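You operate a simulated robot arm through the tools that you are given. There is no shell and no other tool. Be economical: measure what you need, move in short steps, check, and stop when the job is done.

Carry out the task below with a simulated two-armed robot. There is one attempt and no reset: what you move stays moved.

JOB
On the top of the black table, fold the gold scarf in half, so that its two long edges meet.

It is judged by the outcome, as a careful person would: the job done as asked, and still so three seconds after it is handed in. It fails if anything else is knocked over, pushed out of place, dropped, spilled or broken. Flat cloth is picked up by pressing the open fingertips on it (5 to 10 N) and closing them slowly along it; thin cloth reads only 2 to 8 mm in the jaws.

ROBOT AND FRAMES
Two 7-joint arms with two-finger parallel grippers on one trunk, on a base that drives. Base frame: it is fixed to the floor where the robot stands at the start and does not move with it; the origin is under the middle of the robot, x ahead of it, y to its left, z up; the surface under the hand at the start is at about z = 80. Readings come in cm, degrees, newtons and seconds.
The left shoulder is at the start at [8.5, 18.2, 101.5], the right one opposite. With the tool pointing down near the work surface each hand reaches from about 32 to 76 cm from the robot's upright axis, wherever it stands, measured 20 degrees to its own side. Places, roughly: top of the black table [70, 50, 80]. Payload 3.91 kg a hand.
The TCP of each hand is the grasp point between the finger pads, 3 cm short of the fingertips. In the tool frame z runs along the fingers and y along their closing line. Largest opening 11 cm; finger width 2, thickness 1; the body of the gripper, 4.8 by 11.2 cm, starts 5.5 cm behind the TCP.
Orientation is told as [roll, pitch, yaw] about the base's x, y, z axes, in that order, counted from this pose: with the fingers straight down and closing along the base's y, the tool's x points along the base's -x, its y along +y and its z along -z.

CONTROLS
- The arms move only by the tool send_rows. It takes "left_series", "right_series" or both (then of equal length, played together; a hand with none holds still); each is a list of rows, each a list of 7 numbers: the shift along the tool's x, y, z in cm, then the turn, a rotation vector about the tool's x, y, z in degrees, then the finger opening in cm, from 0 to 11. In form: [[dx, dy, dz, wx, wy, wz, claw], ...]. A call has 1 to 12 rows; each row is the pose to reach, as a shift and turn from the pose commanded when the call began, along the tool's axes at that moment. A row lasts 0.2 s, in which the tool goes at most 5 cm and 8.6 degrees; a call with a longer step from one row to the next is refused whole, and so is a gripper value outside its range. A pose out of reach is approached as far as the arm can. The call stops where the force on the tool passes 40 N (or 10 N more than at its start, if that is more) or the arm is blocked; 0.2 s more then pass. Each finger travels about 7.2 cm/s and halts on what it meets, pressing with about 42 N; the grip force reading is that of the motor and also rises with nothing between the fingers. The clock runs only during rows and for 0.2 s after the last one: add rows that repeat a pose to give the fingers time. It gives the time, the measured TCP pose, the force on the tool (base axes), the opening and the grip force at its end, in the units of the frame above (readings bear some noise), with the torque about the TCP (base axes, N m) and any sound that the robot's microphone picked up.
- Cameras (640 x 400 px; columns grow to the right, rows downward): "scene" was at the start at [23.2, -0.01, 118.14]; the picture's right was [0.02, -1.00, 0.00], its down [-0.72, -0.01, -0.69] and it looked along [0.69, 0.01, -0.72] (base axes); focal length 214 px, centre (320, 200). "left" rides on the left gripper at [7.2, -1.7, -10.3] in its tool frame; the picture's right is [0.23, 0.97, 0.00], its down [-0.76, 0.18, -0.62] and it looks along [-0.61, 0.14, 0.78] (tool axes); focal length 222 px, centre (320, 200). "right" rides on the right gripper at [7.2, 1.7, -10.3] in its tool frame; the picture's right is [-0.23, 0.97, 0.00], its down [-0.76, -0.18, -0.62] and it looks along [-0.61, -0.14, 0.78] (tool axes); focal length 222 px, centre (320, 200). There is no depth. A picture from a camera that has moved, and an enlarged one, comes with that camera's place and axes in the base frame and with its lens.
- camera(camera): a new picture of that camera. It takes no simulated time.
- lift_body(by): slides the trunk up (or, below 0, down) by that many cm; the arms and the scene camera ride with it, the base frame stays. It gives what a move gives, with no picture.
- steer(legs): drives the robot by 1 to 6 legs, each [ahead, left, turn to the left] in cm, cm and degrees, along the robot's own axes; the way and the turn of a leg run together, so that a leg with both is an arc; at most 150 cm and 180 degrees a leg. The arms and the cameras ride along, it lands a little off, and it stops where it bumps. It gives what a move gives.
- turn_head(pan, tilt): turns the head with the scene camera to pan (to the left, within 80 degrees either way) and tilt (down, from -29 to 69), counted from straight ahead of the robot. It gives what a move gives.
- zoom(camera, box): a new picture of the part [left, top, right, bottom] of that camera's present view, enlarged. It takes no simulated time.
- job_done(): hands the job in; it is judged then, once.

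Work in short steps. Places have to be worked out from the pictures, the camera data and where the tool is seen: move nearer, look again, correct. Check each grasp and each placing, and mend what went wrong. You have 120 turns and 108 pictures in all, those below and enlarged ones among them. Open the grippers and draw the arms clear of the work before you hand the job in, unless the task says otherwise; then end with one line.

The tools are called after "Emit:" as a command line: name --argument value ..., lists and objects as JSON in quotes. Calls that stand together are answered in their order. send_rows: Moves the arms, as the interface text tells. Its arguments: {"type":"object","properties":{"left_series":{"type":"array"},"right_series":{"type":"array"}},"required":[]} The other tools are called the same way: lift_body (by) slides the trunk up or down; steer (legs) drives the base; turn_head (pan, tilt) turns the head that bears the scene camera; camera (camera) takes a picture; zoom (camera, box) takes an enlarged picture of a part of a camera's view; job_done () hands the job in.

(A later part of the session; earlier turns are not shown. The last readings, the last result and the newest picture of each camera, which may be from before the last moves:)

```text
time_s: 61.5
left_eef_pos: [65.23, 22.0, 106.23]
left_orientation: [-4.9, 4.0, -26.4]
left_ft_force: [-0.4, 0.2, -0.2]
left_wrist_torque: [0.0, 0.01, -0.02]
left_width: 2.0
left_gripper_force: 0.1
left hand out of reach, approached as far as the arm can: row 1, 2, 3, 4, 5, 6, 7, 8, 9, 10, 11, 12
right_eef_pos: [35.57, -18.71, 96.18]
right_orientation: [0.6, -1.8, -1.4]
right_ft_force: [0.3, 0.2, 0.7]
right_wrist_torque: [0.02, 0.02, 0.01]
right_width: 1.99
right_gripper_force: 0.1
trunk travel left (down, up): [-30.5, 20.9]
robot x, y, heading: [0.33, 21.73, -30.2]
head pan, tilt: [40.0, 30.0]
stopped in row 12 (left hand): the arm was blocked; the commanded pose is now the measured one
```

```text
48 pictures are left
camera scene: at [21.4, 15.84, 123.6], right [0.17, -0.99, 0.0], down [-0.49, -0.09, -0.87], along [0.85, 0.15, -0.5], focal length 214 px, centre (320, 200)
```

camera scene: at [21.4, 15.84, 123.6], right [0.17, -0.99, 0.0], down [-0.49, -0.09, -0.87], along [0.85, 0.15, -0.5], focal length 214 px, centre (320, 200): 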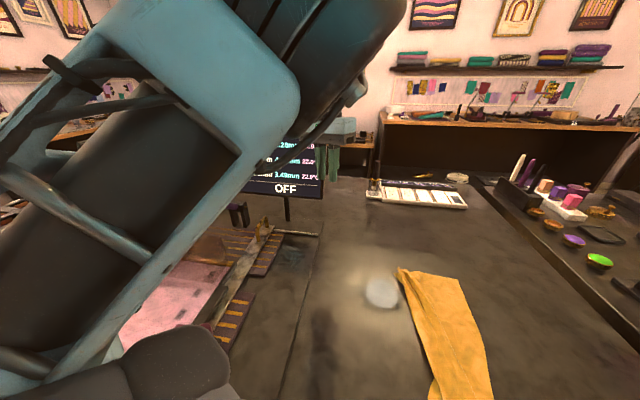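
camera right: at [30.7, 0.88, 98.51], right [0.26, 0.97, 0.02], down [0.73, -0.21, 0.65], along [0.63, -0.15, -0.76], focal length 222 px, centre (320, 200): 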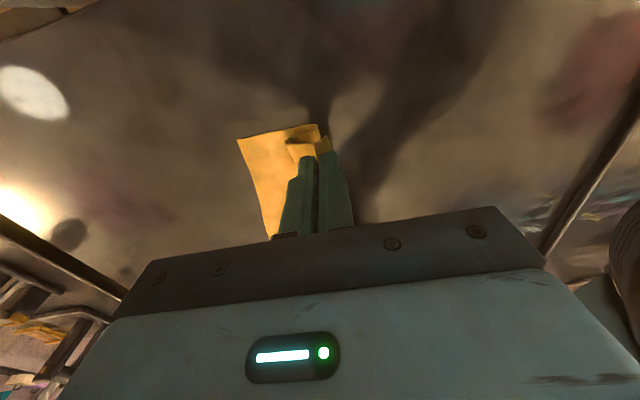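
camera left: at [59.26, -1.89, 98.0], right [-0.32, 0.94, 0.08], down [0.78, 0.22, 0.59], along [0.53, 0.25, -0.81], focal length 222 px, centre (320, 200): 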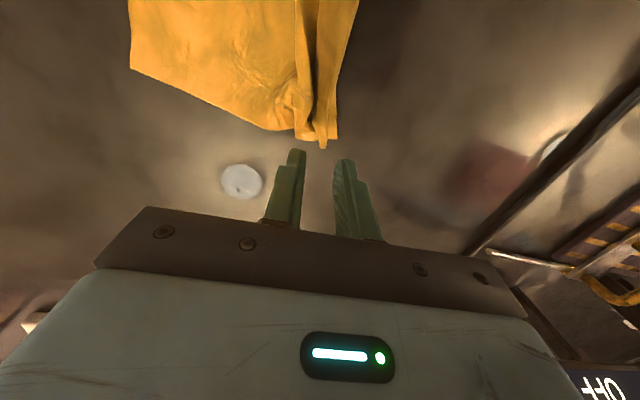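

It swung back inward while unleaning. I lean again and this time retract and move left while leaned, so the elbow goes well out before unleaning.

Emit:
send_rows --left_series '[[0, 0, 0, 8, 0, 0, 2], [0, 0, 0, 16, 0, 0, 2], [0, 0, 0, 24, 0, 0, 2], [0, 0, 0, 32, 0, 0, 2], [0, 0, 0, 40, 0, 0, 2], [0, 0, 0, 48, 0, 0, 2], [1, 0, 0, 56, 0, 0, 2], [2, 0, 0, 64, 0, 0, 2], [4, 0, 0, 72, 0, 0, 2], [6, 0, 0, 80, 0, 0, 2], [8, 0, 0, 86, 0, 0, 2], [8, 0, 0, 86, 0, 0, 2]]'

Emit:
send_rows --left_series '[[3, -1, 0, 0, 0, 0, 2], [6, -2, 0, 0, 0, 0, 2], [9, -3, 0, 0, 0, 0, 2], [12, -4, 0, 0, 0, 0, 2], [15, -5, 0, 0, 0, 0, 2], [18, -6, 0, 0, 0, 0, 2], [18, -6, 0, 0, 0, 0, 2]]'

Emit:
camera --camera "scene"

```text
time_s: 64.1
left_eef_pos: [56.79, 26.74, 102.09]
left_orientation: [-89.5, 4.4, -25.4]
left_ft_force: [-0.1, 0.5, -0.1]
left_wrist_torque: [-0.02, -0.04, 0.01]
left_width: 1.98
left_gripper_force: 0.0
left hand out of reach, approached as far as the arm can: row 10, 11, 12
right_eef_pos: [35.37, -18.88, 96.06]
right_orientation: [0.5, -1.7, -1.4]
right_ft_force: [0.3, -0.3, -0.5]
right_wrist_torque: [0.01, 0.02, 0.0]
right_width: 2.0
right_gripper_force: 0.0
trunk travel left (down, up): [-30.5, 20.9]
robot x, y, heading: [0.02, 21.57, -30.2]
head pan, tilt: [40.0, 30.0]
```

```text
time_s: 65.9
left_eef_pos: [38.37, 31.22, 99.99]
left_orientation: [-93.2, 1.7, -34.8]
left_ft_force: [0.6, -0.3, -1.0]
left_wrist_torque: [0.03, 0.01, 0.01]
left_width: 2.01
left_gripper_force: 0.2
left hand out of reach, approached as far as the arm can: row 1, 2, 3, 4, 5, 6, 7
right_eef_pos: [35.23, -20.18, 95.74]
right_orientation: [0.9, -1.5, -2.6]
right_ft_force: [-0.6, -1.2, 0.1]
right_wrist_torque: [-0.03, -0.06, -0.02]
right_width: 2.0
right_gripper_force: 0.0
trunk travel left (down, up): [-30.5, 20.9]
robot x, y, heading: [0.1, 21.36, -31.3]
head pan, tilt: [40.0, 30.0]
stopped in row 7 (left hand): the arm was blocked; the commanded pose is now the measured one
```

```text
47 pictures are left
camera scene: at [22.03, 14.53, 123.45], right [0.15, -0.99, -0.01], down [-0.5, -0.07, -0.86], along [0.85, 0.13, -0.5], focal length 214 px, centre (320, 200)
```

scene: 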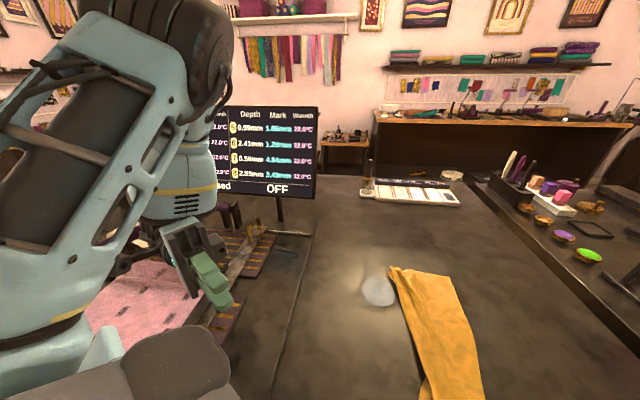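

The arm retracted tightly and nudged the body a little. I move it forward and up first, then unlean gradually.

Emit:
send_rows --left_series '[[-2, -2, 0, 0, 0, 0, 2], [-4, -4, 0, -6, 0, 0, 2], [-6, -6, 0.5, -14, 0, 0, 2], [-8, -8, 1, -22, 0, 0, 2], [-9, -9, 1.5, -30, 0, 0, 2], [-10, -9, 2, -38, 0, 0, 2], [-10, -9, 2.5, -46, 0, 0, 2], [-10, -9, 3, -54, 0, 0, 2], [-10, -9, 3, -54, 0, 0, 2]]'

Emit:
camera --camera "scene"

```text
time_s: 67.9
left_eef_pos: [50.16, 30.3, 105.64]
left_orientation: [-42.7, 0.9, -29.8]
left_ft_force: [0.7, 0.5, 0.1]
left_wrist_torque: [-0.02, -0.02, 0.01]
left_width: 1.99
left_gripper_force: 0.1
left hand out of reach, approached as far as the arm can: row 1, 2, 3, 4, 5, 6, 7, 8, 9
right_eef_pos: [34.92, -19.22, 96.24]
right_orientation: [0.5, -1.7, -2.2]
right_ft_force: [0.0, 0.8, 0.4]
right_wrist_torque: [0.0, 0.04, 0.0]
right_width: 2.0
right_gripper_force: 0.1
trunk travel left (down, up): [-30.5, 20.9]
robot x, y, heading: [-0.34, 21.67, -30.6]
head pan, tilt: [40.0, 30.0]
```

```text
46 pictures are left
camera scene: at [21.4, 15.47, 123.6], right [0.16, -0.99, 0.0], down [-0.49, -0.08, -0.87], along [0.86, 0.14, -0.5], focal length 214 px, centre (320, 200)
```

scene: 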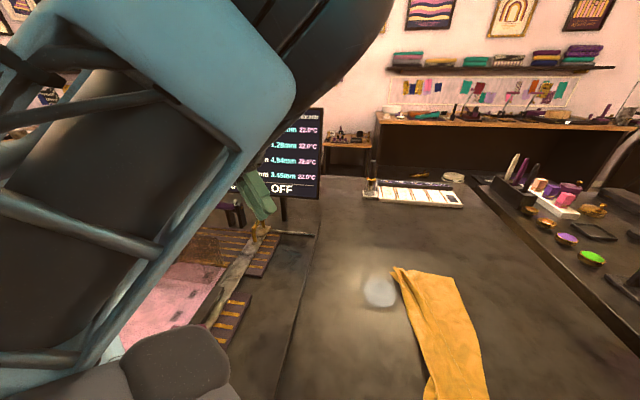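

The elbow still stays up. I try once more: raise the trunk for clearance and lean the tool past horizontal so the elbow drops to the left.

Emit:
lift_body --by 12

Emit:
send_rows --left_series '[[0, 0, 0, 8, 0, 0, 2], [0, 0, 0, 16, 0, 0, 2], [0, 0, 0, 24, 0, 0, 2], [0, 0, 0, 32, 0, 0, 2], [0, 0, 0, 40, 0, 0, 2], [0, 0, 0, 48, 0, 0, 2], [0, 0, 0, 56, 0, 0, 2], [0, 0, 0, 64, 0, 0, 2], [0, 0, 0, 72, 0, 0, 2], [0, 0, 0, 80, 0, 0, 2], [0, 0, 0, 88, 0, 0, 2], [0, 0, 0, 88, 0, 0, 2]]'

Emit:
camera --camera "scene"

```text
time_s: 69.4
left_eef_pos: [50.22, 30.66, 117.73]
left_orientation: [-42.6, 0.7, -29.6]
left_ft_force: [0.1, -1.0, -0.4]
left_wrist_torque: [-0.02, 0.01, 0.01]
left_width: 1.98
left_gripper_force: 0.0
right_eef_pos: [35.09, -19.38, 108.12]
right_orientation: [0.7, -1.5, -2.1]
right_ft_force: [0.8, 0.9, 0.0]
right_wrist_torque: [0.01, 0.01, -0.03]
right_width: 1.98
right_gripper_force: 0.0
trunk travel left (down, up): [-42.5, 8.9]
robot x, y, heading: [-0.36, 21.57, -31.1]
head pan, tilt: [40.0, 30.0]
```

```text
time_s: 72.0
left_eef_pos: [41.68, 37.67, 112.42]
left_orientation: [-119.9, -1.2, -31.9]
left_ft_force: [0.1, -0.1, 0.0]
left_wrist_torque: [-0.04, 0.02, 0.01]
left_width: 2.01
left_gripper_force: 0.1
left hand out of reach, approached as far as the arm can: row 6, 7, 8, 9, 10, 11, 12
right_eef_pos: [35.06, -19.29, 108.5]
right_orientation: [0.5, -1.9, -2.1]
right_ft_force: [0.1, 0.8, -0.4]
right_wrist_torque: [0.03, 0.03, 0.01]
right_width: 2.02
right_gripper_force: 0.2
trunk travel left (down, up): [-42.5, 8.9]
robot x, y, heading: [0.54, 21.55, -30.9]
head pan, tilt: [40.0, 30.0]
```

```text
45 pictures are left
camera scene: at [17.71, 17.68, 136.7], right [0.16, -0.99, 0.0], down [-0.49, -0.08, -0.87], along [0.86, 0.14, -0.5], focal length 214 px, centre (320, 200)
```

scene: 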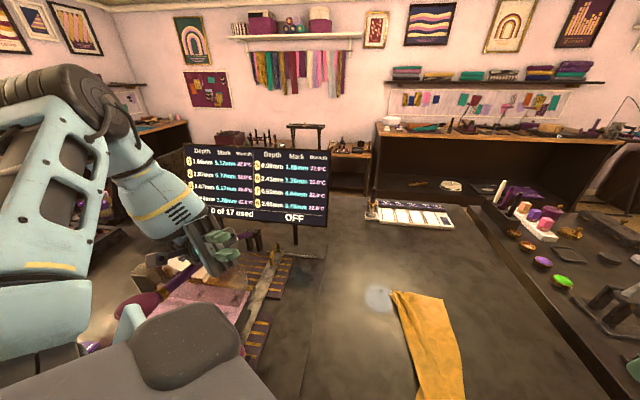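

The elbow is now out to the left. I move the hand right, still leaned, and then unlean.

Emit:
send_rows --left_series '[[-2.6, 1.2, 3, 0, 0, 0, 2], [-5.2, 2.4, 6, 0, 0, 0, 2], [-7.8, 3.6, 9, 0, 0, 0, 2], [-10.4, 4.8, 12, 0, 0, 0, 2], [-13, 6, 15, 0, 0, 0, 2], [-13, 6, 15, 0, 0, 0, 2]]'

Emit:
send_rows --left_series '[[0, 0, 0, -8, 0, 0, 2], [0, 0, 0, -16, 0, 0, 2], [0, 0, 0, -24, 0, 0, 2], [0, 0, 0, -32, 0, 0, 2], [0, 0, 0, -40, 0, 0, 2], [0, 0, 0, -48, 0, 0, 2], [0, 0, 0, -56, 0, 0, 2], [0, 0, 0, -64, 0, 0, 2], [0, 0, 0, -72, 0, 0, 2], [0, 0, 0, -72, 0, 0, 2]]'

Emit:
camera --camera "scene"

```text
time_s: 73.4
left_eef_pos: [38.03, 34.86, 114.27]
left_orientation: [-124.3, 3.4, -31.5]
left_ft_force: [0.2, -0.2, 0.6]
left_wrist_torque: [0.02, 0.01, 0.01]
left_width: 2.01
left_gripper_force: 0.1
left hand out of reach, approached as far as the arm can: row 1, 2, 3, 4, 5, 6
right_eef_pos: [34.82, -19.67, 107.93]
right_orientation: [0.7, -1.6, -2.1]
right_ft_force: [-0.4, 0.2, -0.9]
right_wrist_torque: [0.01, 0.01, -0.03]
right_width: 2.01
right_gripper_force: 0.0
trunk travel left (down, up): [-42.5, 8.9]
robot x, y, heading: [0.26, 21.79, -30.7]
head pan, tilt: [40.0, 30.0]
```

```text
time_s: 75.6
left_eef_pos: [37.68, 35.16, 114.55]
left_orientation: [-52.1, 2.7, -31.5]
left_ft_force: [0.9, 0.6, -0.3]
left_wrist_torque: [0.0, -0.02, 0.01]
left_width: 1.99
left_gripper_force: 0.1
left hand out of reach, approached as far as the arm can: row 2
right_eef_pos: [35.09, -19.16, 108.19]
right_orientation: [0.6, -1.6, -2.1]
right_ft_force: [0.6, -0.8, 0.0]
right_wrist_torque: [-0.02, 0.02, -0.02]
right_width: 2.02
right_gripper_force: 0.0
trunk travel left (down, up): [-42.5, 8.9]
robot x, y, heading: [0.19, 21.36, -30.9]
head pan, tilt: [40.0, 30.0]
```

```text
44 pictures are left
camera scene: at [17.79, 17.7, 136.52], right [0.16, -0.99, 0.0], down [-0.49, -0.08, -0.87], along [0.85, 0.14, -0.5], focal length 214 px, centre (320, 200)
```

scene: 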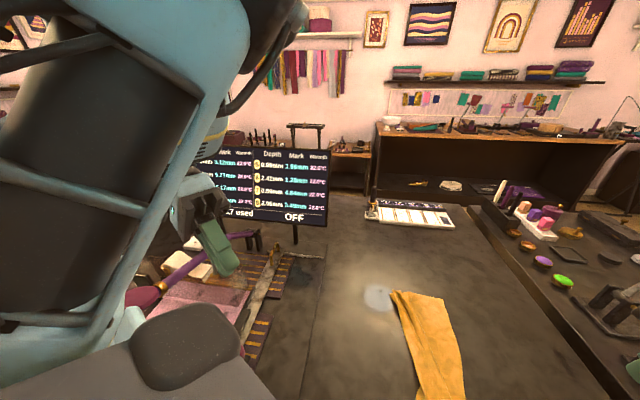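

It now holds a retracted pose within reach. I continue to unlean to vertical here.

Emit:
send_rows --left_series '[[0, 0, 0, -8, 0, 0, 2], [0, 0, 0, -16, 0, 0, 2], [0, 0, 0, -24, 0, 0, 2], [0, 0, 0, -32, 0, 0, 2], [0, 0, 0, -40, 0, 0, 2], [0, 0, 0, -48, 0, 0, 2], [0, 0, 0, -52, 0, 0, 2], [0, 0, 0, -52, 0, 0, 2]]'

Emit:
camera --camera "scene"

```text
time_s: 77.4
left_eef_pos: [39.71, 45.79, 105.86]
left_orientation: [-4.0, 3.5, -28.9]
left_ft_force: [0.8, -0.3, 0.8]
left_wrist_torque: [0.0, 0.04, 0.0]
left_width: 1.98
left_gripper_force: 0.0
left hand out of reach, approached as far as the arm can: row 2, 3, 4, 5, 6, 7, 8
right_eef_pos: [35.0, -19.35, 108.19]
right_orientation: [0.6, -1.7, -2.1]
right_ft_force: [-0.5, 0.2, -0.7]
right_wrist_torque: [0.0, 0.01, 0.0]
right_width: 2.02
right_gripper_force: 0.0
trunk travel left (down, up): [-42.5, 8.9]
robot x, y, heading: [0.11, 21.59, -30.7]
head pan, tilt: [40.0, 30.0]
```

```text
43 pictures are left
camera scene: at [17.76, 17.63, 136.53], right [0.16, -0.99, 0.0], down [-0.49, -0.08, -0.87], along [0.86, 0.14, -0.5], focal length 214 px, centre (320, 200)
```

scene: 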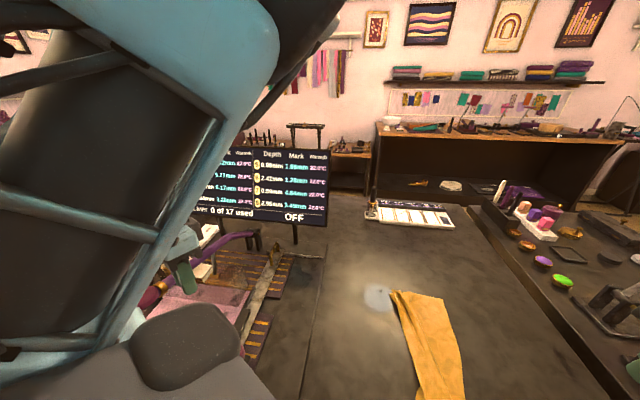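

The left arm's elbow stays up, so I'll park it and finish with the right arm. I turn the robot 15° left and move slightly forward so the cloth lies in the right arm's range.

Emit:
steer --legs '[[0, 0, 15], [4, 0, 0]]'

Emit:
send_rows --left_series '[[0, 0, -3, 0, 0, 0, 2], [0, 0, -6, 0, 0, 0, 2], [0, 0, -9, 0, 0, 0, 2], [0, 0, -12, 0, 0, 0, 2], [0, 0, -12, 0, 0, 0, 2]]'

Emit:
turn_head --pan -15 --tilt 45

Emit:
camera --camera "scene"

```text
time_s: 78.3
left_eef_pos: [38.16, 48.54, 105.9]
left_orientation: [-4.6, 2.4, -24.2]
left_ft_force: [1.6, -6.5, 0.6]
left_wrist_torque: [-0.2, -0.07, -0.01]
left_width: 1.77
left_gripper_force: 0.0
right_eef_pos: [38.17, -16.51, 107.95]
right_orientation: [0.6, -1.8, 2.5]
right_ft_force: [-1.5, 1.1, 0.7]
right_wrist_torque: [-0.03, 0.02, 0.0]
right_width: 2.03
right_gripper_force: 0.1
trunk travel left (down, up): [-42.5, 8.9]
robot x, y, heading: [0.03, 21.7, -26.6]
head pan, tilt: [40.0, 30.0]
stopped in leg 1: the force on the tool passed its limit at 70 N (the readings are from after the stop); the commanded pose is now the measured one
```

```text
time_s: 79.5
left_eef_pos: [39.23, 51.48, 116.41]
left_orientation: [-8.6, 2.3, -21.9]
left_ft_force: [0.0, -0.1, 0.1]
left_wrist_torque: [-0.02, -0.01, 0.03]
left_width: 2.0
left_gripper_force: 0.1
left hand out of reach, approached as far as the arm can: row 3, 4, 5
right_eef_pos: [38.16, -16.36, 108.2]
right_orientation: [0.5, -1.7, 2.4]
right_ft_force: [-0.8, 0.6, 0.1]
right_wrist_torque: [0.02, -0.02, -0.01]
right_width: 2.0
right_gripper_force: 0.0
trunk travel left (down, up): [-42.5, 8.9]
robot x, y, heading: [-0.06, 21.32, -26.6]
head pan, tilt: [40.0, 30.0]
```

```text
time_s: 80.8
left_eef_pos: [39.17, 51.44, 116.26]
left_orientation: [-8.5, 2.7, -21.7]
left_ft_force: [0.5, -0.2, -0.1]
left_wrist_torque: [0.02, 0.0, -0.03]
left_width: 2.0
left_gripper_force: 0.0
right_eef_pos: [38.02, -16.41, 108.26]
right_orientation: [0.5, -1.7, 2.4]
right_ft_force: [0.2, -0.3, -0.1]
right_wrist_torque: [-0.03, 0.05, 0.0]
right_width: 2.02
right_gripper_force: 0.1
trunk travel left (down, up): [-42.5, 8.9]
robot x, y, heading: [0.12, 21.7, -26.7]
head pan, tilt: [-15.0, 45.0]
```

```text
42 pictures are left
camera scene: at [18.12, 16.5, 136.15], right [-0.04, -1.0, 0.0], down [-0.54, 0.02, -0.84], along [0.84, -0.04, -0.54], focal length 214 px, centre (320, 200)
```

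scene: 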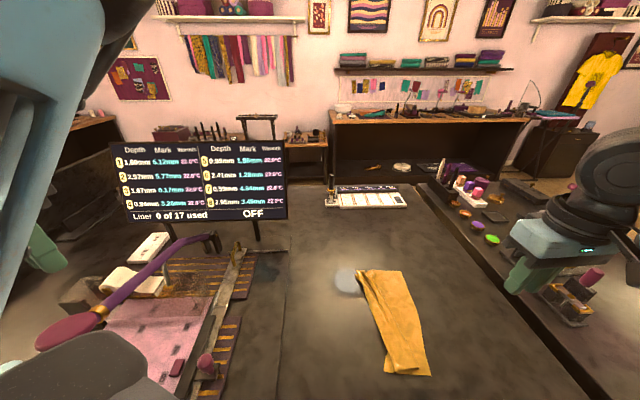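

The left fingers had touched the press's handle, which looks unmoved; I've since raised that hand. I now park the left hand over free table space farther from the press before turning again.

Emit:
send_rows --left_series '[[-3.9, -1.2, 0, 0, 0, 0, 2], [-7.9, -2.4, 0, 1, 0, 0, 2], [-11.8, -3.6, 0, 2, 0, 0, 2], [-15.8, -4.8, 0, 3, 0, 0, 2], [-19.7, -6, 0, 4, 0, 0, 2], [-23.7, -7.2, 0, 5, 0, 0, 2], [-27.6, -8.4, 0, 6, 0, 0, 2], [-31.6, -9.6, 0, 7, 0, 0, 2], [-35.5, -10.7, 0, 8, 0, 0, 2], [-35.5, -10.7, 0, 8, 0, 0, 2]]'

Emit:
camera --camera "scene"

```text
time_s: 83.0
left_eef_pos: [67.46, 26.26, 116.96]
left_orientation: [-12.5, 2.5, -24.3]
left_ft_force: [-0.1, 0.4, -1.4]
left_wrist_torque: [0.0, -0.02, 0.02]
left_width: 2.0
left_gripper_force: 0.1
left hand out of reach, approached as far as the arm can: row 1, 2
right_eef_pos: [38.04, -16.23, 108.2]
right_orientation: [0.5, -1.6, 2.5]
right_ft_force: [0.2, 0.7, 0.8]
right_wrist_torque: [-0.02, 0.03, 0.0]
right_width: 2.0
right_gripper_force: 0.2
trunk travel left (down, up): [-42.5, 8.9]
robot x, y, heading: [0.16, 21.56, -26.3]
head pan, tilt: [-15.0, 45.0]
```

```text
41 pictures are left
camera scene: at [15.25, 11.65, 134.29], right [-0.66, -0.75, 0.0], down [-0.53, 0.47, -0.71], along [0.53, -0.47, -0.71], focal length 214 px, centre (320, 200)
```

scene: 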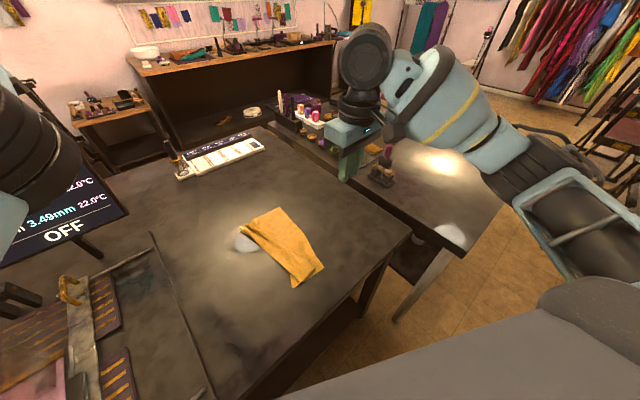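

Left is parked over free table. I shift the robot left about 8 cm so the cloth is front-right, then lower the trunk 10 cm and look at the cloth closely.

Emit:
steer --legs '[[-0.9, 8.5, 0]]'

Emit:
lift_body --by -10

Emit:
turn_head --pan -10 --tilt 50

Emit:
zoom --camera "scene" --box '[220, 100, 480, 300]'

```text
time_s: 84.4
left_eef_pos: [70.42, 34.02, 116.91]
left_orientation: [-12.5, 2.6, -24.2]
left_ft_force: [0.5, 0.2, 0.0]
left_wrist_torque: [-0.01, 0.01, 0.04]
left_width: 1.99
left_gripper_force: 0.0
right_eef_pos: [41.07, -8.55, 108.23]
right_orientation: [0.6, -1.8, 2.5]
right_ft_force: [0.1, -0.3, 0.9]
right_wrist_torque: [0.0, 0.0, 0.0]
right_width: 1.96
right_gripper_force: 0.0
trunk travel left (down, up): [-42.5, 8.9]
robot x, y, heading: [2.81, 29.55, -26.6]
head pan, tilt: [-15.0, 45.0]
```

```text
time_s: 85.7
left_eef_pos: [70.7, 35.78, 105.13]
left_orientation: [-13.0, 4.4, -22.2]
left_ft_force: [0.7, -0.7, 1.2]
left_wrist_torque: [-0.03, 0.0, 0.0]
left_width: 2.01
left_gripper_force: 0.0
right_eef_pos: [41.0, -8.59, 98.36]
right_orientation: [0.5, -1.8, 2.4]
right_ft_force: [0.1, -0.6, 0.6]
right_wrist_torque: [-0.02, -0.02, -0.02]
right_width: 2.0
right_gripper_force: 0.1
trunk travel left (down, up): [-32.5, 18.9]
robot x, y, heading: [3.11, 29.35, -26.5]
head pan, tilt: [-15.0, 45.0]
```

```text
time_s: 86.4
left_eef_pos: [70.85, 35.71, 105.18]
left_orientation: [-13.0, 4.2, -22.2]
left_ft_force: [0.2, -0.7, 0.5]
left_wrist_torque: [0.01, 0.0, 0.01]
left_width: 2.02
left_gripper_force: 0.1
right_eef_pos: [41.04, -8.67, 98.19]
right_orientation: [0.5, -1.7, 2.4]
right_ft_force: [0.0, 0.2, -0.2]
right_wrist_torque: [0.0, 0.02, -0.05]
right_width: 2.0
right_gripper_force: 0.0
trunk travel left (down, up): [-32.5, 18.9]
robot x, y, heading: [3.06, 29.23, -26.3]
head pan, tilt: [-10.0, 50.0]
```

```text
2.00 times, centred on (350, 200) of scene
camera zoom: at [21.63, 18.53, 122.65], right [-0.59, -0.81, 0.0], down [-0.62, 0.45, -0.64], along [0.52, -0.38, -0.77], focal length 429 px, centre (260, 200)
```

zoom: 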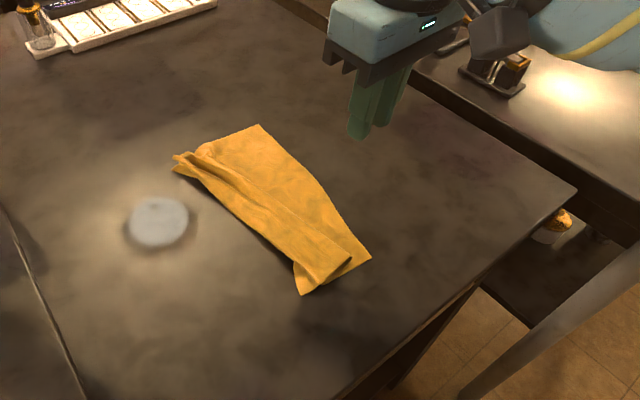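

The cloth lies with its lower layer from y ≈ −9 to +2, the fold more complete at the near end. I zoom into both ends.

Emit:
zoom --camera "scene" --box '[335, 200, 415, 250]'

Emit:
zoom --camera "scene" --box '[295, 150, 375, 200]'

```text
8.00 times, centred on (375, 225) of scene
camera zoom: at [21.63, 18.53, 122.65], right [-0.59, -0.81, 0.0], down [-0.62, 0.45, -0.64], along [0.52, -0.38, -0.77], focal length 1716 px, centre (-120, 0)
```

zoom: 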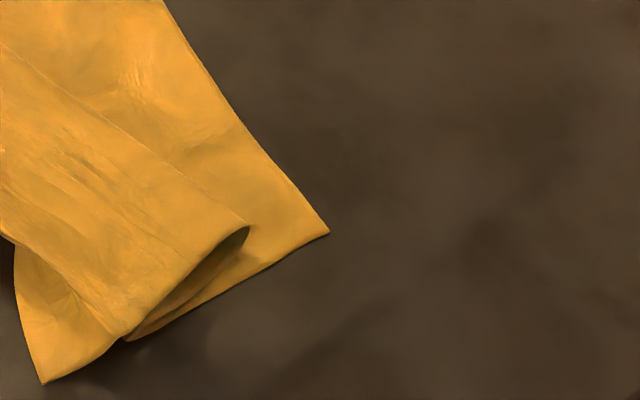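

```text
8.00 times, centred on (335, 175) of scene
camera zoom: at [21.63, 18.53, 122.65], right [-0.59, -0.81, 0.0], down [-0.62, 0.45, -0.64], along [0.52, -0.38, -0.77], focal length 1716 px, centre (200, 400)
```

zoom: 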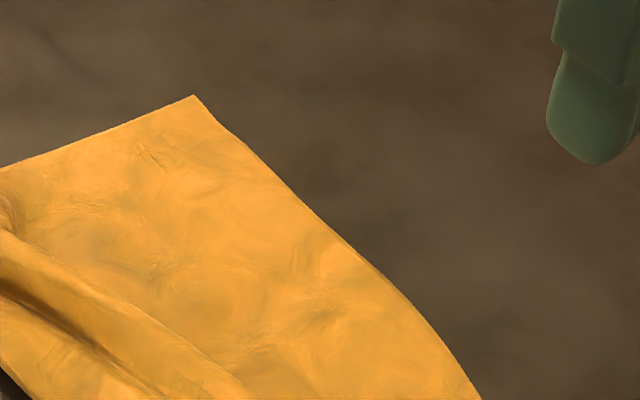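

The near flap turned back again: flap fold at y ≈ −5, scarf's free corner at (36.3, −0.3), lower right corner at (35.8, −7.6). I hover the right hand over the flap's free edge with narrow jaws.

Emit:
send_rows --right_series '[[0.7, 1.9, 3.3, 0, 0.4, 0.6, 1.5], [1.5, 3.8, 6.6, 0, 0.8, 1.2, 1.5], [2.2, 5.6, 9.9, 0, 1.2, 1.8, 1.5], [2.9, 7.5, 13.0, 0, 1.7, 2.4, 1.5], [2.9, 7.5, 13.0, 0, 1.7, 2.4, 1.5]]'

Emit:
zoom --camera "right" --box '[200, 60, 480, 260]'

```text
time_s: 87.6
left_eef_pos: [70.85, 35.78, 105.65]
left_orientation: [-13.2, 3.8, -22.2]
left_ft_force: [-0.7, -0.4, 0.6]
left_wrist_torque: [0.05, 0.02, -0.05]
left_width: 2.0
left_gripper_force: 0.0
right_eef_pos: [38.21, -1.05, 85.23]
right_orientation: [0.7, 0.1, 0.0]
right_ft_force: [0.7, 0.0, 0.2]
right_wrist_torque: [0.0, -0.01, 0.02]
right_width: 1.49
right_gripper_force: 0.1
trunk travel left (down, up): [-32.5, 18.9]
robot x, y, heading: [2.82, 29.55, -26.4]
head pan, tilt: [-10.0, 50.0]
```

```text
2.00 times, centred on (340, 160) of right
camera zoom: at [31.13, 0.42, 95.53], right [0.23, 0.97, 0.01], down [0.76, -0.18, 0.62], along [0.61, -0.13, -0.78], focal length 444 px, centre (280, 280)
```

zoom: 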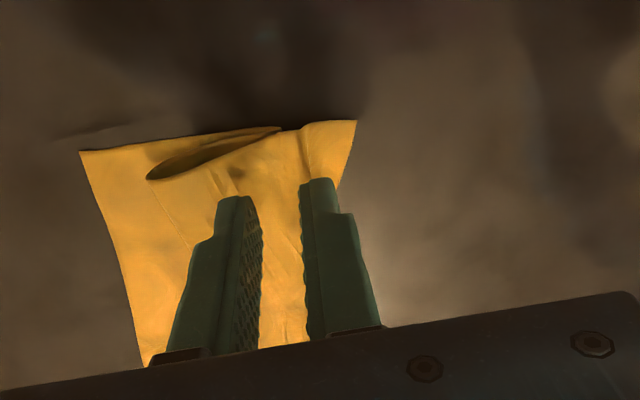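

The flap's free edge runs at y ≈ 0.2, just under the +y finger. I go down, press lightly and close slowly, then lift a bit to check.

Emit:
send_rows --right_series '[[0, 0, 1, 0, 0, 0, 1.5], [0, 0, 1.7, 0, 0, 0, 1.5], [0, 0, 1.95, 0, 0, 0, 1.5], [0, 0, 1.95, 0, 0, 0, 1.2], [0, 0, 1.95, 0, 0, 0, 0.9], [0, 0, 1.95, 0, 0, 0, 0.6], [0, 0, 1.95, 0, 0, 0, 0.3], [0, 0, 1.95, 0, 0, 0, 0], [0, 0, 1.95, 0, 0, 0, 0], [0, 0, 0.5, 0, 0, 0, 0], [0, 0, -1, 0, 0, 0, 0]]'

Emit:
zoom --camera "right" --box '[200, 60, 480, 260]'

```text
time_s: 90.0
left_eef_pos: [70.98, 35.86, 106.15]
left_orientation: [-13.3, 3.2, -22.1]
left_ft_force: [1.3, 0.2, -0.2]
left_wrist_torque: [-0.02, 0.01, -0.01]
left_width: 2.0
left_gripper_force: 0.2
right_eef_pos: [38.16, -1.11, 86.27]
right_orientation: [0.6, 0.1, 0.0]
right_ft_force: [-0.4, 0.2, 0.1]
right_wrist_torque: [0.03, 0.0, 0.0]
right_width: 0.0
right_gripper_force: 37.4
trunk travel left (down, up): [-32.5, 18.9]
robot x, y, heading: [2.86, 29.4, -26.1]
head pan, tilt: [-10.0, 50.0]
```

```text
2.00 times, centred on (340, 160) of right
camera zoom: at [31.09, 0.36, 96.54], right [0.23, 0.97, 0.01], down [0.76, -0.18, 0.62], along [0.61, -0.13, -0.78], focal length 444 px, centre (280, 280)
```

zoom: 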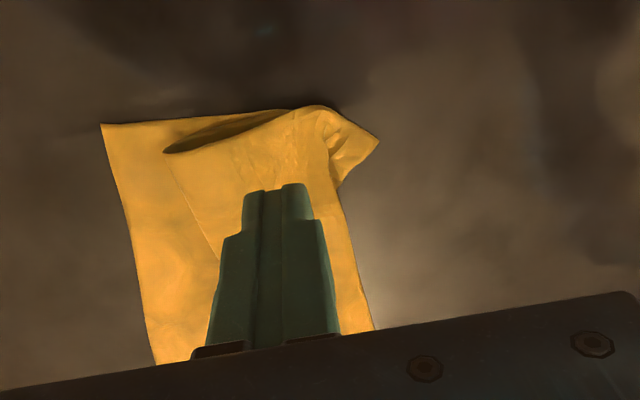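

Nothing was caught, but this view shows the free corner peeking out at (38.3, 2.7) from under the pleat. I try dragging that corner to +y with the closed fingertips to open the cloth out flat.

Emit:
send_rows --right_series '[[0, 1.5, 0, 0, 0, 0, 0], [0, 3, 0, 0, 0, 0, 0], [0, 3, 2, 0, 0, 0, 0], [0, 3, 3.1, 0, 0, 0, 0], [0, 3.5, 3.15, 0, 0, 0, 0], [0, 4.5, 3.15, 0, 0, 0, 0], [0, 5.5, 3.15, 0, 0, 0, 0], [0, 6.5, 3.15, 0, 0, 0, 0], [0, 7.5, 3.15, 0, 0, 0, 0], [0, 8.5, 3.15, 0, 0, 0, 0], [0, 8.5, 0, 0, 0, 0, 0]]'

Emit:
camera --camera "right"

```text
time_s: 92.4
left_eef_pos: [70.84, 35.98, 106.46]
left_orientation: [-13.2, 3.0, -22.0]
left_ft_force: [-0.6, 0.2, -0.7]
left_wrist_torque: [0.01, 0.03, 0.01]
left_width: 2.01
left_gripper_force: 0.0
right_eef_pos: [38.11, 7.71, 86.22]
right_orientation: [0.6, 0.1, 0.0]
right_ft_force: [-0.6, -0.7, 0.2]
right_wrist_torque: [0.01, 0.02, -0.03]
right_width: 0.0
right_gripper_force: 37.9
trunk travel left (down, up): [-32.5, 18.9]
robot x, y, heading: [2.88, 29.68, -26.5]
head pan, tilt: [-10.0, 50.0]
```

```text
35 pictures are left
camera right: at [31.02, 9.17, 96.57], right [0.23, 0.97, 0.01], down [0.76, -0.18, 0.62], along [0.61, -0.13, -0.78], focal length 222 px, centre (320, 200)
```

right: 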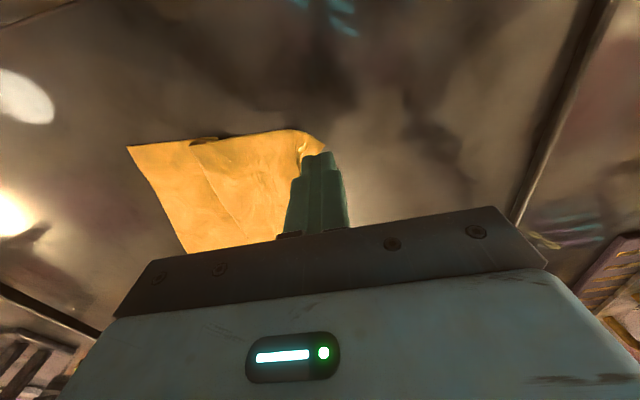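

Dragging works well: the near end has opened to y ≈ 8. I press again a bit inside and drag 5 cm further.

Emit:
send_rows --right_series '[[-1, -1.5, 0, 0, 0, 0, 0], [-1, -1.5, 2, 0, 0, 0, 0], [-1, -1.5, 3.1, 0, 0, 0, 0], [-1, -1, 3.15, 0, 0, 0, 0], [-1, 0, 3.15, 0, 0, 0, 0], [-1, 1, 3.15, 0, 0, 0, 0], [-1, 2, 3.15, 0, 0, 0, 0], [-1, 3, 3.15, 0, 0, 0, 0], [-1, 4, 3.15, 0, 0, 0, 0], [-1, 4, 0, 0, 0, 0, 0], [-1, 4, -4, 0, 0, 0, 0], [-1, 4, -6, 0, 0, 0, 0]]'

Emit:
camera --camera "right"

Emit:
zoom --camera "scene" --box '[220, 100, 480, 300]'

```text
time_s: 95.0
left_eef_pos: [70.83, 36.04, 106.45]
left_orientation: [-13.2, 2.7, -22.0]
left_ft_force: [0.8, -0.1, 0.5]
left_wrist_torque: [0.02, 0.0, -0.01]
left_width: 2.01
left_gripper_force: 0.0
right_eef_pos: [39.26, 11.49, 92.32]
right_orientation: [0.5, 0.2, 0.0]
right_ft_force: [-0.2, 0.0, -1.5]
right_wrist_torque: [0.0, -0.02, 0.01]
right_width: 0.01
right_gripper_force: 37.3
trunk travel left (down, up): [-32.5, 18.9]
robot x, y, heading: [2.97, 29.42, -26.4]
head pan, tilt: [-10.0, 50.0]
```

```text
34 pictures are left
camera right: at [32.17, 13.01, 102.72], right [0.23, 0.97, 0.01], down [0.76, -0.18, 0.62], along [0.61, -0.13, -0.78], focal length 222 px, centre (320, 200)
```

right: 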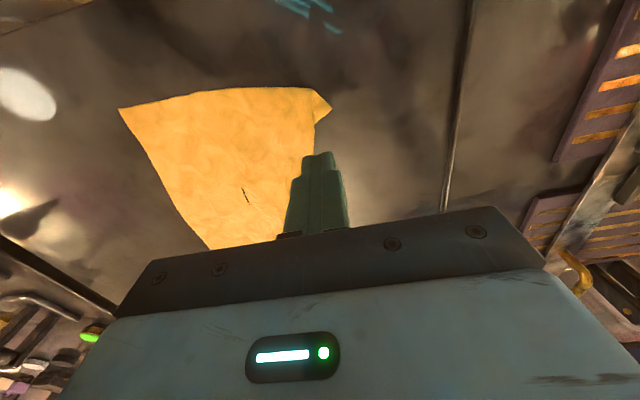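

```text
2.00 times, centred on (350, 200) of scene
camera zoom: at [21.63, 18.53, 122.64], right [-0.59, -0.81, 0.0], down [-0.62, 0.45, -0.64], along [0.52, -0.38, -0.77], focal length 429 px, centre (260, 200)
```

zoom: 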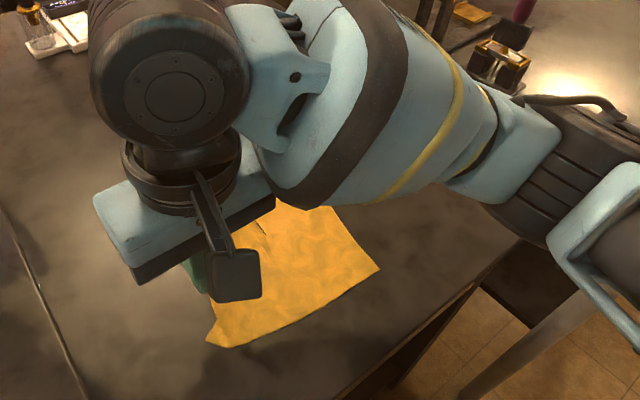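

The near end is flat now apart from a tiny turned corner. I move the right hand toward the far end to view and treat it.

Emit:
send_rows --right_series '[[-4, -1.5, -1, 0, 0, 0, 0], [-8, -3, -2, 0, 0, 0, 0], [-12, -4.5, -3, 0, 0, 0, 0], [-16, -6, -3, 0, 0, 0, 0], [-16, -6, -3, 0, 0, 0, 0]]'

Emit:
camera --camera "right"

```text
time_s: 96.2
left_eef_pos: [70.85, 35.92, 106.75]
left_orientation: [-13.4, 2.6, -22.0]
left_ft_force: [-0.4, 0.0, 0.2]
left_wrist_torque: [-0.02, -0.03, 0.0]
left_width: 2.01
left_gripper_force: 0.2
right_eef_pos: [55.46, 5.29, 95.24]
right_orientation: [0.5, 0.1, 0.0]
right_ft_force: [0.4, 0.2, 0.1]
right_wrist_torque: [0.05, 0.03, 0.01]
right_width: 0.0
right_gripper_force: 37.4
trunk travel left (down, up): [-32.5, 18.9]
robot x, y, heading: [2.77, 29.26, -26.4]
head pan, tilt: [-10.0, 50.0]
```

```text
32 pictures are left
camera right: at [48.37, 6.79, 105.63], right [0.23, 0.97, 0.01], down [0.76, -0.18, 0.62], along [0.61, -0.13, -0.78], focal length 222 px, centre (320, 200)
```

right: 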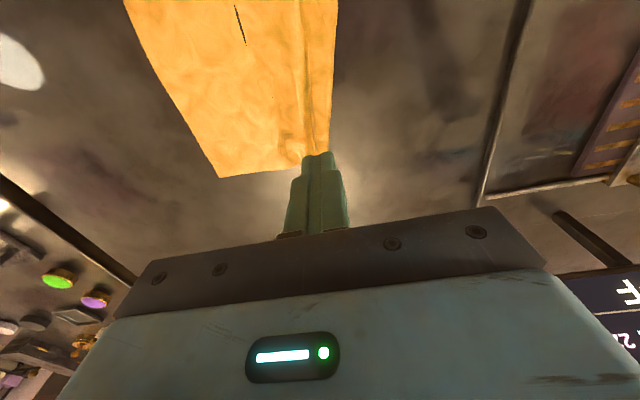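

At the far end the cloth spans y ≈ −10 to 4.8 with a pleat along its left side. I press there and drag it to +y.

Emit:
send_rows --right_series '[[-2.5, -0.8, 4, 0, 0, 0, 0], [-4.7, -1.5, 8, 0, 0, 0, 0], [-4.7, -1.5, 11.5, 0, 0, 0, 0], [-4.7, -1.5, 12.15, 0, 0, 0, 0], [-4.7, -1, 12.2, 0, 0, 0, 0], [-4.7, 0, 12.2, 0, 0, 0, 0], [-4.7, 1, 12.2, 0, 0, 0, 0], [-4.7, 2, 12.2, 0, 0, 0, 0], [-4.7, 3, 12.2, 0, 0, 0, 0], [-4.7, 4, 12.2, 0, 0, 0, 0], [-4.7, 5, 12.2, 0, 0, 0, 0], [-3.7, 5, 8, 0, 0, 0, 0]]'

Emit:
camera --camera "right"

```text
time_s: 98.8
left_eef_pos: [70.82, 35.94, 106.86]
left_orientation: [-13.3, 2.4, -22.0]
left_ft_force: [0.3, -0.4, 0.9]
left_wrist_torque: [0.01, -0.04, 0.01]
left_width: 1.98
left_gripper_force: 0.0
right_eef_pos: [58.95, 10.52, 87.34]
right_orientation: [0.6, 0.1, 0.0]
right_ft_force: [-1.0, -0.4, -0.5]
right_wrist_torque: [0.02, -0.01, -0.02]
right_width: 0.01
right_gripper_force: 37.5
trunk travel left (down, up): [-32.5, 18.9]
robot x, y, heading: [3.0, 29.24, -26.6]
head pan, tilt: [-10.0, 50.0]
```

```text
31 pictures are left
camera right: at [51.73, 11.99, 97.69], right [0.23, 0.97, 0.01], down [0.76, -0.18, 0.62], along [0.61, -0.13, -0.78], focal length 222 px, centre (320, 200)
```

right: 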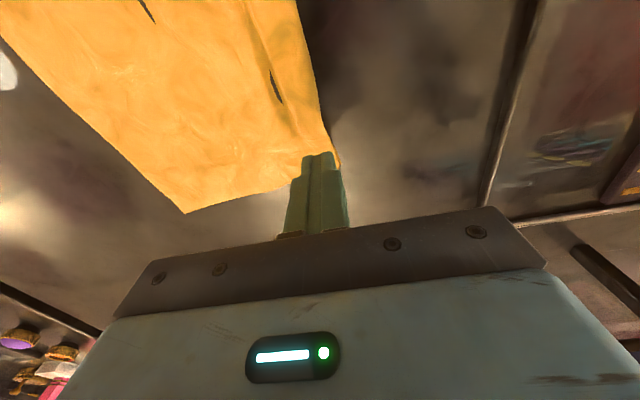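

The far end has opened too. I withdraw the right hand to the side for a full view of the cloth.

Emit:
send_rows --right_series '[[1, 0, -4, 0, 0, 0, 0], [3, -3, -7, 0, 0, 0, 0], [5, -7, -8, 0, 0, 0, 0], [7, -11, -8, 0, 0, 0, 0], [8, -15, -8, 0, 0, 0, 0], [8, -19, -8, 0, 0, 0, 0], [8, -23, -8, 0, 0, 0, 0], [8, -27, -8, 0, 0, 0, 0], [8, -31, -8, 0, 0, 0, 0], [8, -31, -8, 0, 0, 0, 0]]'

Emit:
zoom --camera "scene" --box '[220, 100, 440, 280]'

```text
time_s: 101.0
left_eef_pos: [70.91, 36.09, 106.76]
left_orientation: [-13.3, 2.5, -21.9]
left_ft_force: [0.1, 0.3, 0.7]
left_wrist_torque: [-0.01, 0.03, 0.02]
left_width: 2.0
left_gripper_force: 0.1
right_eef_pos: [50.78, -20.64, 94.92]
right_orientation: [0.6, 0.0, 0.0]
right_ft_force: [0.0, -0.1, 0.2]
right_wrist_torque: [-0.01, 0.02, 0.03]
right_width: 0.02
right_gripper_force: 37.8
trunk travel left (down, up): [-32.5, 18.9]
robot x, y, heading: [2.8, 29.51, -26.3]
head pan, tilt: [-10.0, 50.0]
```

```text
2.22 times, centred on (330, 190) of scene
camera zoom: at [21.64, 18.57, 122.65], right [-0.59, -0.81, 0.0], down [-0.62, 0.45, -0.64], along [0.52, -0.38, -0.77], focal length 477 px, centre (298, 222)
```

zoom: 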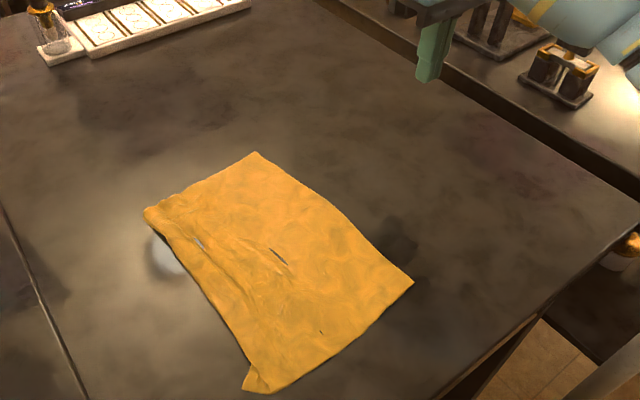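

Cloth is nearly flat: FR (63.4, −4.6), NR (36.7, −7.4), NL (37, 12.5), FL (62.5, 11.1), with pleats gathered near the far-left edge. I'll press outside the pleat at far left and drag it out further.

Emit:
send_rows --right_series '[[-1.4, 4.4, 0, 0, 0, 0, 0], [-2.8, 8.8, 0, 0, 0, 0, 0], [-4.2, 13.2, 0, 0, 0, 0, 0], [-5.6, 17.6, 0, 0, 0, 0, 0], [-7, 22, 0, 0, 0, 0, 0], [-8.4, 26, 1, 0, 0, 0, 0], [-9.7, 30, 3, 0, 0, 0, 0], [-9.7, 30.3, 7, 0, 0, 0, 0], [-9.7, 30.3, 11, 0, 0, 0, 0], [-9.7, 30.3, 11.85, 0, 0, 0, 0]]'

Emit:
send_rows --right_series '[[0, 1, 0.05, 0, 0, 0, 0], [0, 2, 0.05, 0, 0, 0, 0], [0, 3, 0.05, 0, 0, 0, 0], [0, 4, 0.05, 0, 0, 0, 0], [0, 5, 0.05, 0, 0, 0, 0], [0, 6, 0.05, 0, 0, 0, 0], [1, 6, -3, 0, 0, 0, 0], [4, 5, -6, 0, 0, 0, 0], [6, 4, -9, 0, 0, 0, 0]]'

Emit:
camera --camera "right"

```text
time_s: 103.2
left_eef_pos: [70.88, 36.02, 106.72]
left_orientation: [-13.3, 2.5, -22.0]
left_ft_force: [0.2, -0.4, -0.1]
left_wrist_torque: [0.0, -0.03, 0.0]
left_width: 1.97
left_gripper_force: 0.1
right_eef_pos: [60.45, 9.28, 83.49]
right_orientation: [0.6, 0.0, -0.4]
right_ft_force: [-0.3, -0.6, 0.2]
right_wrist_torque: [0.0, 0.01, -0.03]
right_width: 0.02
right_gripper_force: 36.9
trunk travel left (down, up): [-32.5, 18.9]
robot x, y, heading: [2.92, 29.23, -26.5]
head pan, tilt: [-10.0, 50.0]
```

```text
time_s: 103.7
left_eef_pos: [70.68, 36.2, 106.81]
left_orientation: [-13.4, 2.5, -21.9]
left_ft_force: [0.1, -0.4, -0.3]
left_wrist_torque: [0.04, -0.01, 0.02]
left_width: 1.97
left_gripper_force: 0.1
right_eef_pos: [60.54, 8.88, 83.08]
right_orientation: [0.0, -0.1, -1.6]
right_ft_force: [-4.0, 3.0, 25.8]
right_wrist_torque: [0.34, 0.1, 0.06]
right_width: 0.0
right_gripper_force: 37.5
trunk travel left (down, up): [-32.5, 18.9]
robot x, y, heading: [3.38, 29.13, -26.5]
head pan, tilt: [-10.0, 50.0]
stopped in row 2 (right hand): the force on the tool passed its limit at 47 N (the readings are from after the stop); the commanded pose is now the measured one
```

```text
29 pictures are left
camera right: at [53.51, 10.72, 93.44], right [0.25, 0.97, 0.0], down [0.75, -0.2, 0.63], along [0.61, -0.16, -0.78], focal length 222 px, centre (320, 200)
```

right: 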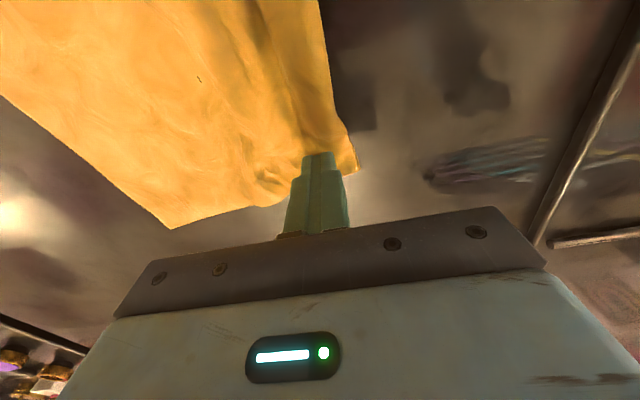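

I pressed too hard. I ease off a little and continue the drag.

Emit:
send_rows --right_series '[[0, 0, -0.1, 0, 0, 0, 0], [0, 1, -0.05, 0, 0, 0, 0], [0, 2, -0.05, 0, 0, 0, 0], [0, 3, -0.05, 0, 0, 0, 0], [0, 4, -0.05, 0, 0, 0, 0], [0, 5, -0.05, 0, 0, 0, 0], [0, 6, -0.05, 0, 0, 0, 0], [1, 6, -3, 0, 0, 0, 0], [3, 6, -7, 0, 0, 0, 0], [6, 5, -10, 0, 0, 0, 0]]'

Emit:
camera --camera "right"

```text
time_s: 104.2
left_eef_pos: [70.94, 36.32, 106.82]
left_orientation: [-13.4, 2.5, -21.6]
left_ft_force: [-0.1, 0.9, -0.1]
left_wrist_torque: [-0.01, 0.0, 0.04]
left_width: 1.99
left_gripper_force: 0.1
right_eef_pos: [60.81, 8.62, 83.11]
right_orientation: [-0.1, -0.3, -1.9]
right_ft_force: [-2.2, 3.4, 20.3]
right_wrist_torque: [0.31, 0.01, 0.0]
right_width: 0.0
right_gripper_force: 38.2
trunk travel left (down, up): [-32.5, 18.9]
robot x, y, heading: [3.06, 29.36, -26.6]
head pan, tilt: [-10.0, 50.0]
stopped in row 2 (right hand): the force on the tool passed its limit at 46 N (the readings are from after the stop); the commanded pose is now the measured one
```

```text
28 pictures are left
camera right: at [53.61, 10.52, 93.42], right [0.26, 0.97, 0.0], down [0.75, -0.2, 0.63], along [0.61, -0.16, -0.78], focal length 222 px, centre (320, 200)
```

right: 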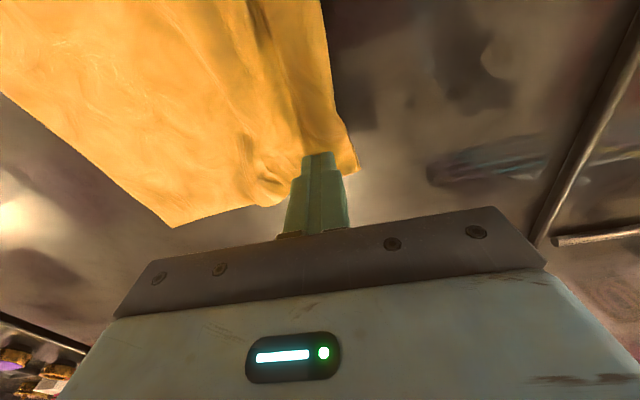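

Force builds up without motion, so something else may be blocking the arm. I lift off and look from the head.

Emit:
send_rows --right_series '[[0, -0.5, -2, 0, 0, 0, 0], [0, -1, -5, 0, 0, 0, 0], [0, -1, -8, 0, 0, 0, 0], [0, -1, -8, 0, 0, 0, 0]]'

Emit:
camera --camera "scene"

```text
time_s: 105.2
left_eef_pos: [70.93, 36.26, 106.66]
left_orientation: [-13.3, 2.6, -21.7]
left_ft_force: [0.8, 0.6, 0.8]
left_wrist_torque: [-0.03, 0.0, 0.01]
left_width: 1.99
left_gripper_force: 0.0
right_eef_pos: [60.59, 5.86, 89.9]
right_orientation: [-0.5, 0.9, -3.3]
right_ft_force: [0.4, 0.3, -0.2]
right_wrist_torque: [0.01, -0.02, -0.01]
right_width: 0.01
right_gripper_force: 37.3
trunk travel left (down, up): [-32.5, 18.9]
robot x, y, heading: [2.76, 29.27, -26.1]
head pan, tilt: [-10.0, 50.0]
```

```text
27 pictures are left
camera scene: at [21.66, 18.58, 122.64], right [-0.59, -0.81, 0.0], down [-0.62, 0.45, -0.64], along [0.52, -0.38, -0.77], focal length 214 px, centre (320, 200)
```

scene: 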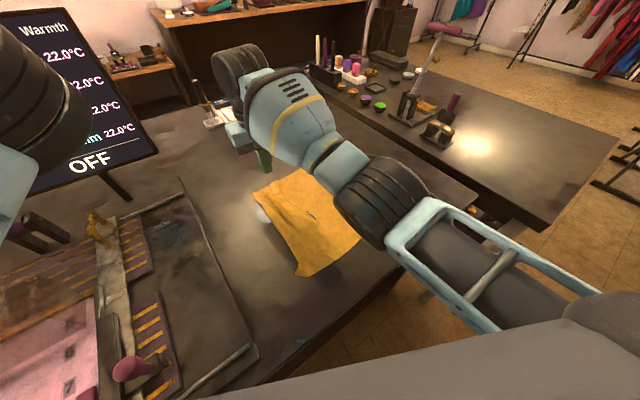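

The right arm is near full stretch there, so I stop before its elbow flips. I bring it back to the right side, and raise the left hand so that the robot can turn left to bring the right shoulder closer.

Emit:
send_rows --right_series '[[2, -3, -3, 0, 0, 0.8, 0], [4, -6, -5, 0, 0, 1.6, 0], [6, -9, -6, 0, 0, 2.4, 0], [8, -12, -6, 0, 0, 3, 0], [10, -16, -6, 0, 0, 3, 0], [12, -20, -6, 0, 0, 3, 0], [12, -24, -6, 0, 0, 3, 0]]' --left_series '[[0, 0, -2, 0, 0, 0, 2], [0, 0, -4, 0, 0, 0, 2], [0, 0, -6, 0, 0, 0, 2], [0, 0, -8, 0, 0, 0, 2], [0, 0, -10, 0, 0, 0, 2], [0, 0, -12, 0, 0, 0, 2], [0, 0, -14, 0, 0, 0, 2]]'

Emit:
camera --camera "scene"

```text
time_s: 106.8
left_eef_pos: [72.62, 39.03, 120.59]
left_orientation: [-13.3, 2.3, -21.8]
left_ft_force: [0.6, -0.6, 0.5]
left_wrist_torque: [0.03, 0.02, 0.0]
left_width: 1.99
left_gripper_force: 0.1
right_eef_pos: [48.02, -15.74, 96.99]
right_orientation: [-0.1, 0.0, -4.8]
right_ft_force: [0.1, -0.4, 0.4]
right_wrist_torque: [-0.01, 0.03, -0.01]
right_width: 0.01
right_gripper_force: 37.7
trunk travel left (down, up): [-32.5, 18.9]
robot x, y, heading: [3.02, 29.47, -26.2]
head pan, tilt: [-10.0, 50.0]
```

```text
26 pictures are left
camera scene: at [21.66, 18.62, 122.65], right [-0.59, -0.81, 0.0], down [-0.62, 0.45, -0.64], along [0.52, -0.38, -0.77], focal length 214 px, centre (320, 200)
```

scene: 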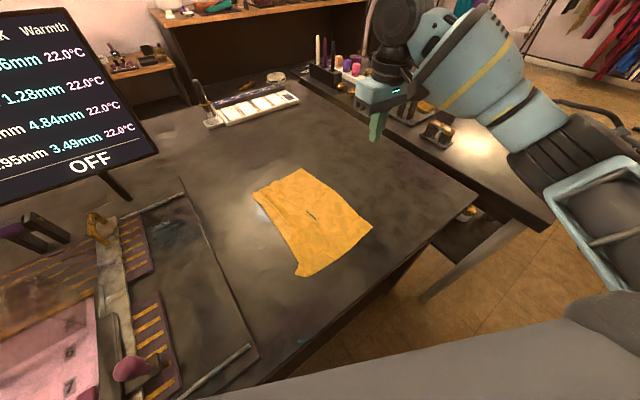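

Both arms are clear now (left hand at z 120). I turn the robot 22° left and shift 5 cm right.

Emit:
steer --legs '[[0, 0, 22], [0, -5, 0]]'

Emit:
turn_head --pan -15 --tilt 55

Emit:
camera --camera "scene"

```text
time_s: 109.0
left_eef_pos: [63.83, 59.3, 120.64]
left_orientation: [-13.4, 2.6, 0.3]
left_ft_force: [-0.9, 0.0, 0.6]
left_wrist_torque: [0.05, 0.02, -0.02]
left_width: 2.01
left_gripper_force: 0.0
right_eef_pos: [61.05, -0.75, 97.04]
right_orientation: [-0.1, -0.1, 17.2]
right_ft_force: [0.2, 0.6, 0.4]
right_wrist_torque: [0.02, -0.02, 0.02]
right_width: 0.0
right_gripper_force: 37.7
trunk travel left (down, up): [-32.5, 18.9]
robot x, y, heading: [2.81, 24.5, -4.4]
head pan, tilt: [-10.0, 50.0]
```

```text
time_s: 109.7
left_eef_pos: [63.81, 59.43, 120.47]
left_orientation: [-13.4, 2.5, 0.1]
left_ft_force: [0.7, -0.2, 0.4]
left_wrist_torque: [0.01, 0.01, 0.01]
left_width: 2.02
left_gripper_force: 0.1
right_eef_pos: [61.16, -0.73, 96.97]
right_orientation: [-0.1, -0.1, 17.2]
right_ft_force: [-0.1, 0.1, -0.1]
right_wrist_torque: [0.02, 0.01, -0.01]
right_width: 0.01
right_gripper_force: 37.8
trunk travel left (down, up): [-32.5, 18.9]
robot x, y, heading: [3.0, 24.25, -4.6]
head pan, tilt: [-15.0, 55.0]
```

```text
25 pictures are left
camera scene: at [23.27, 20.9, 121.99], right [-0.33, -0.94, 0.0], down [-0.77, 0.27, -0.57], along [0.54, -0.19, -0.82], focal length 214 px, centre (320, 200)
```

scene: 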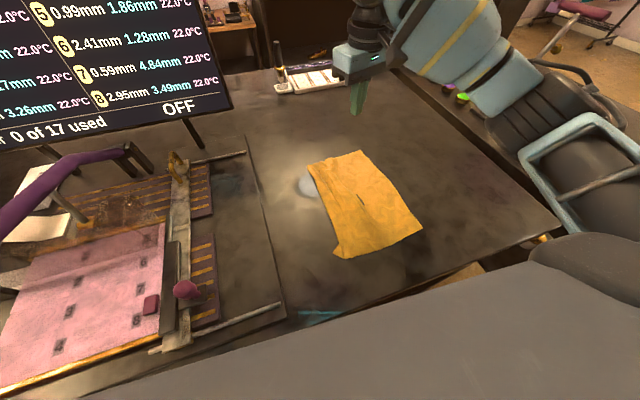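

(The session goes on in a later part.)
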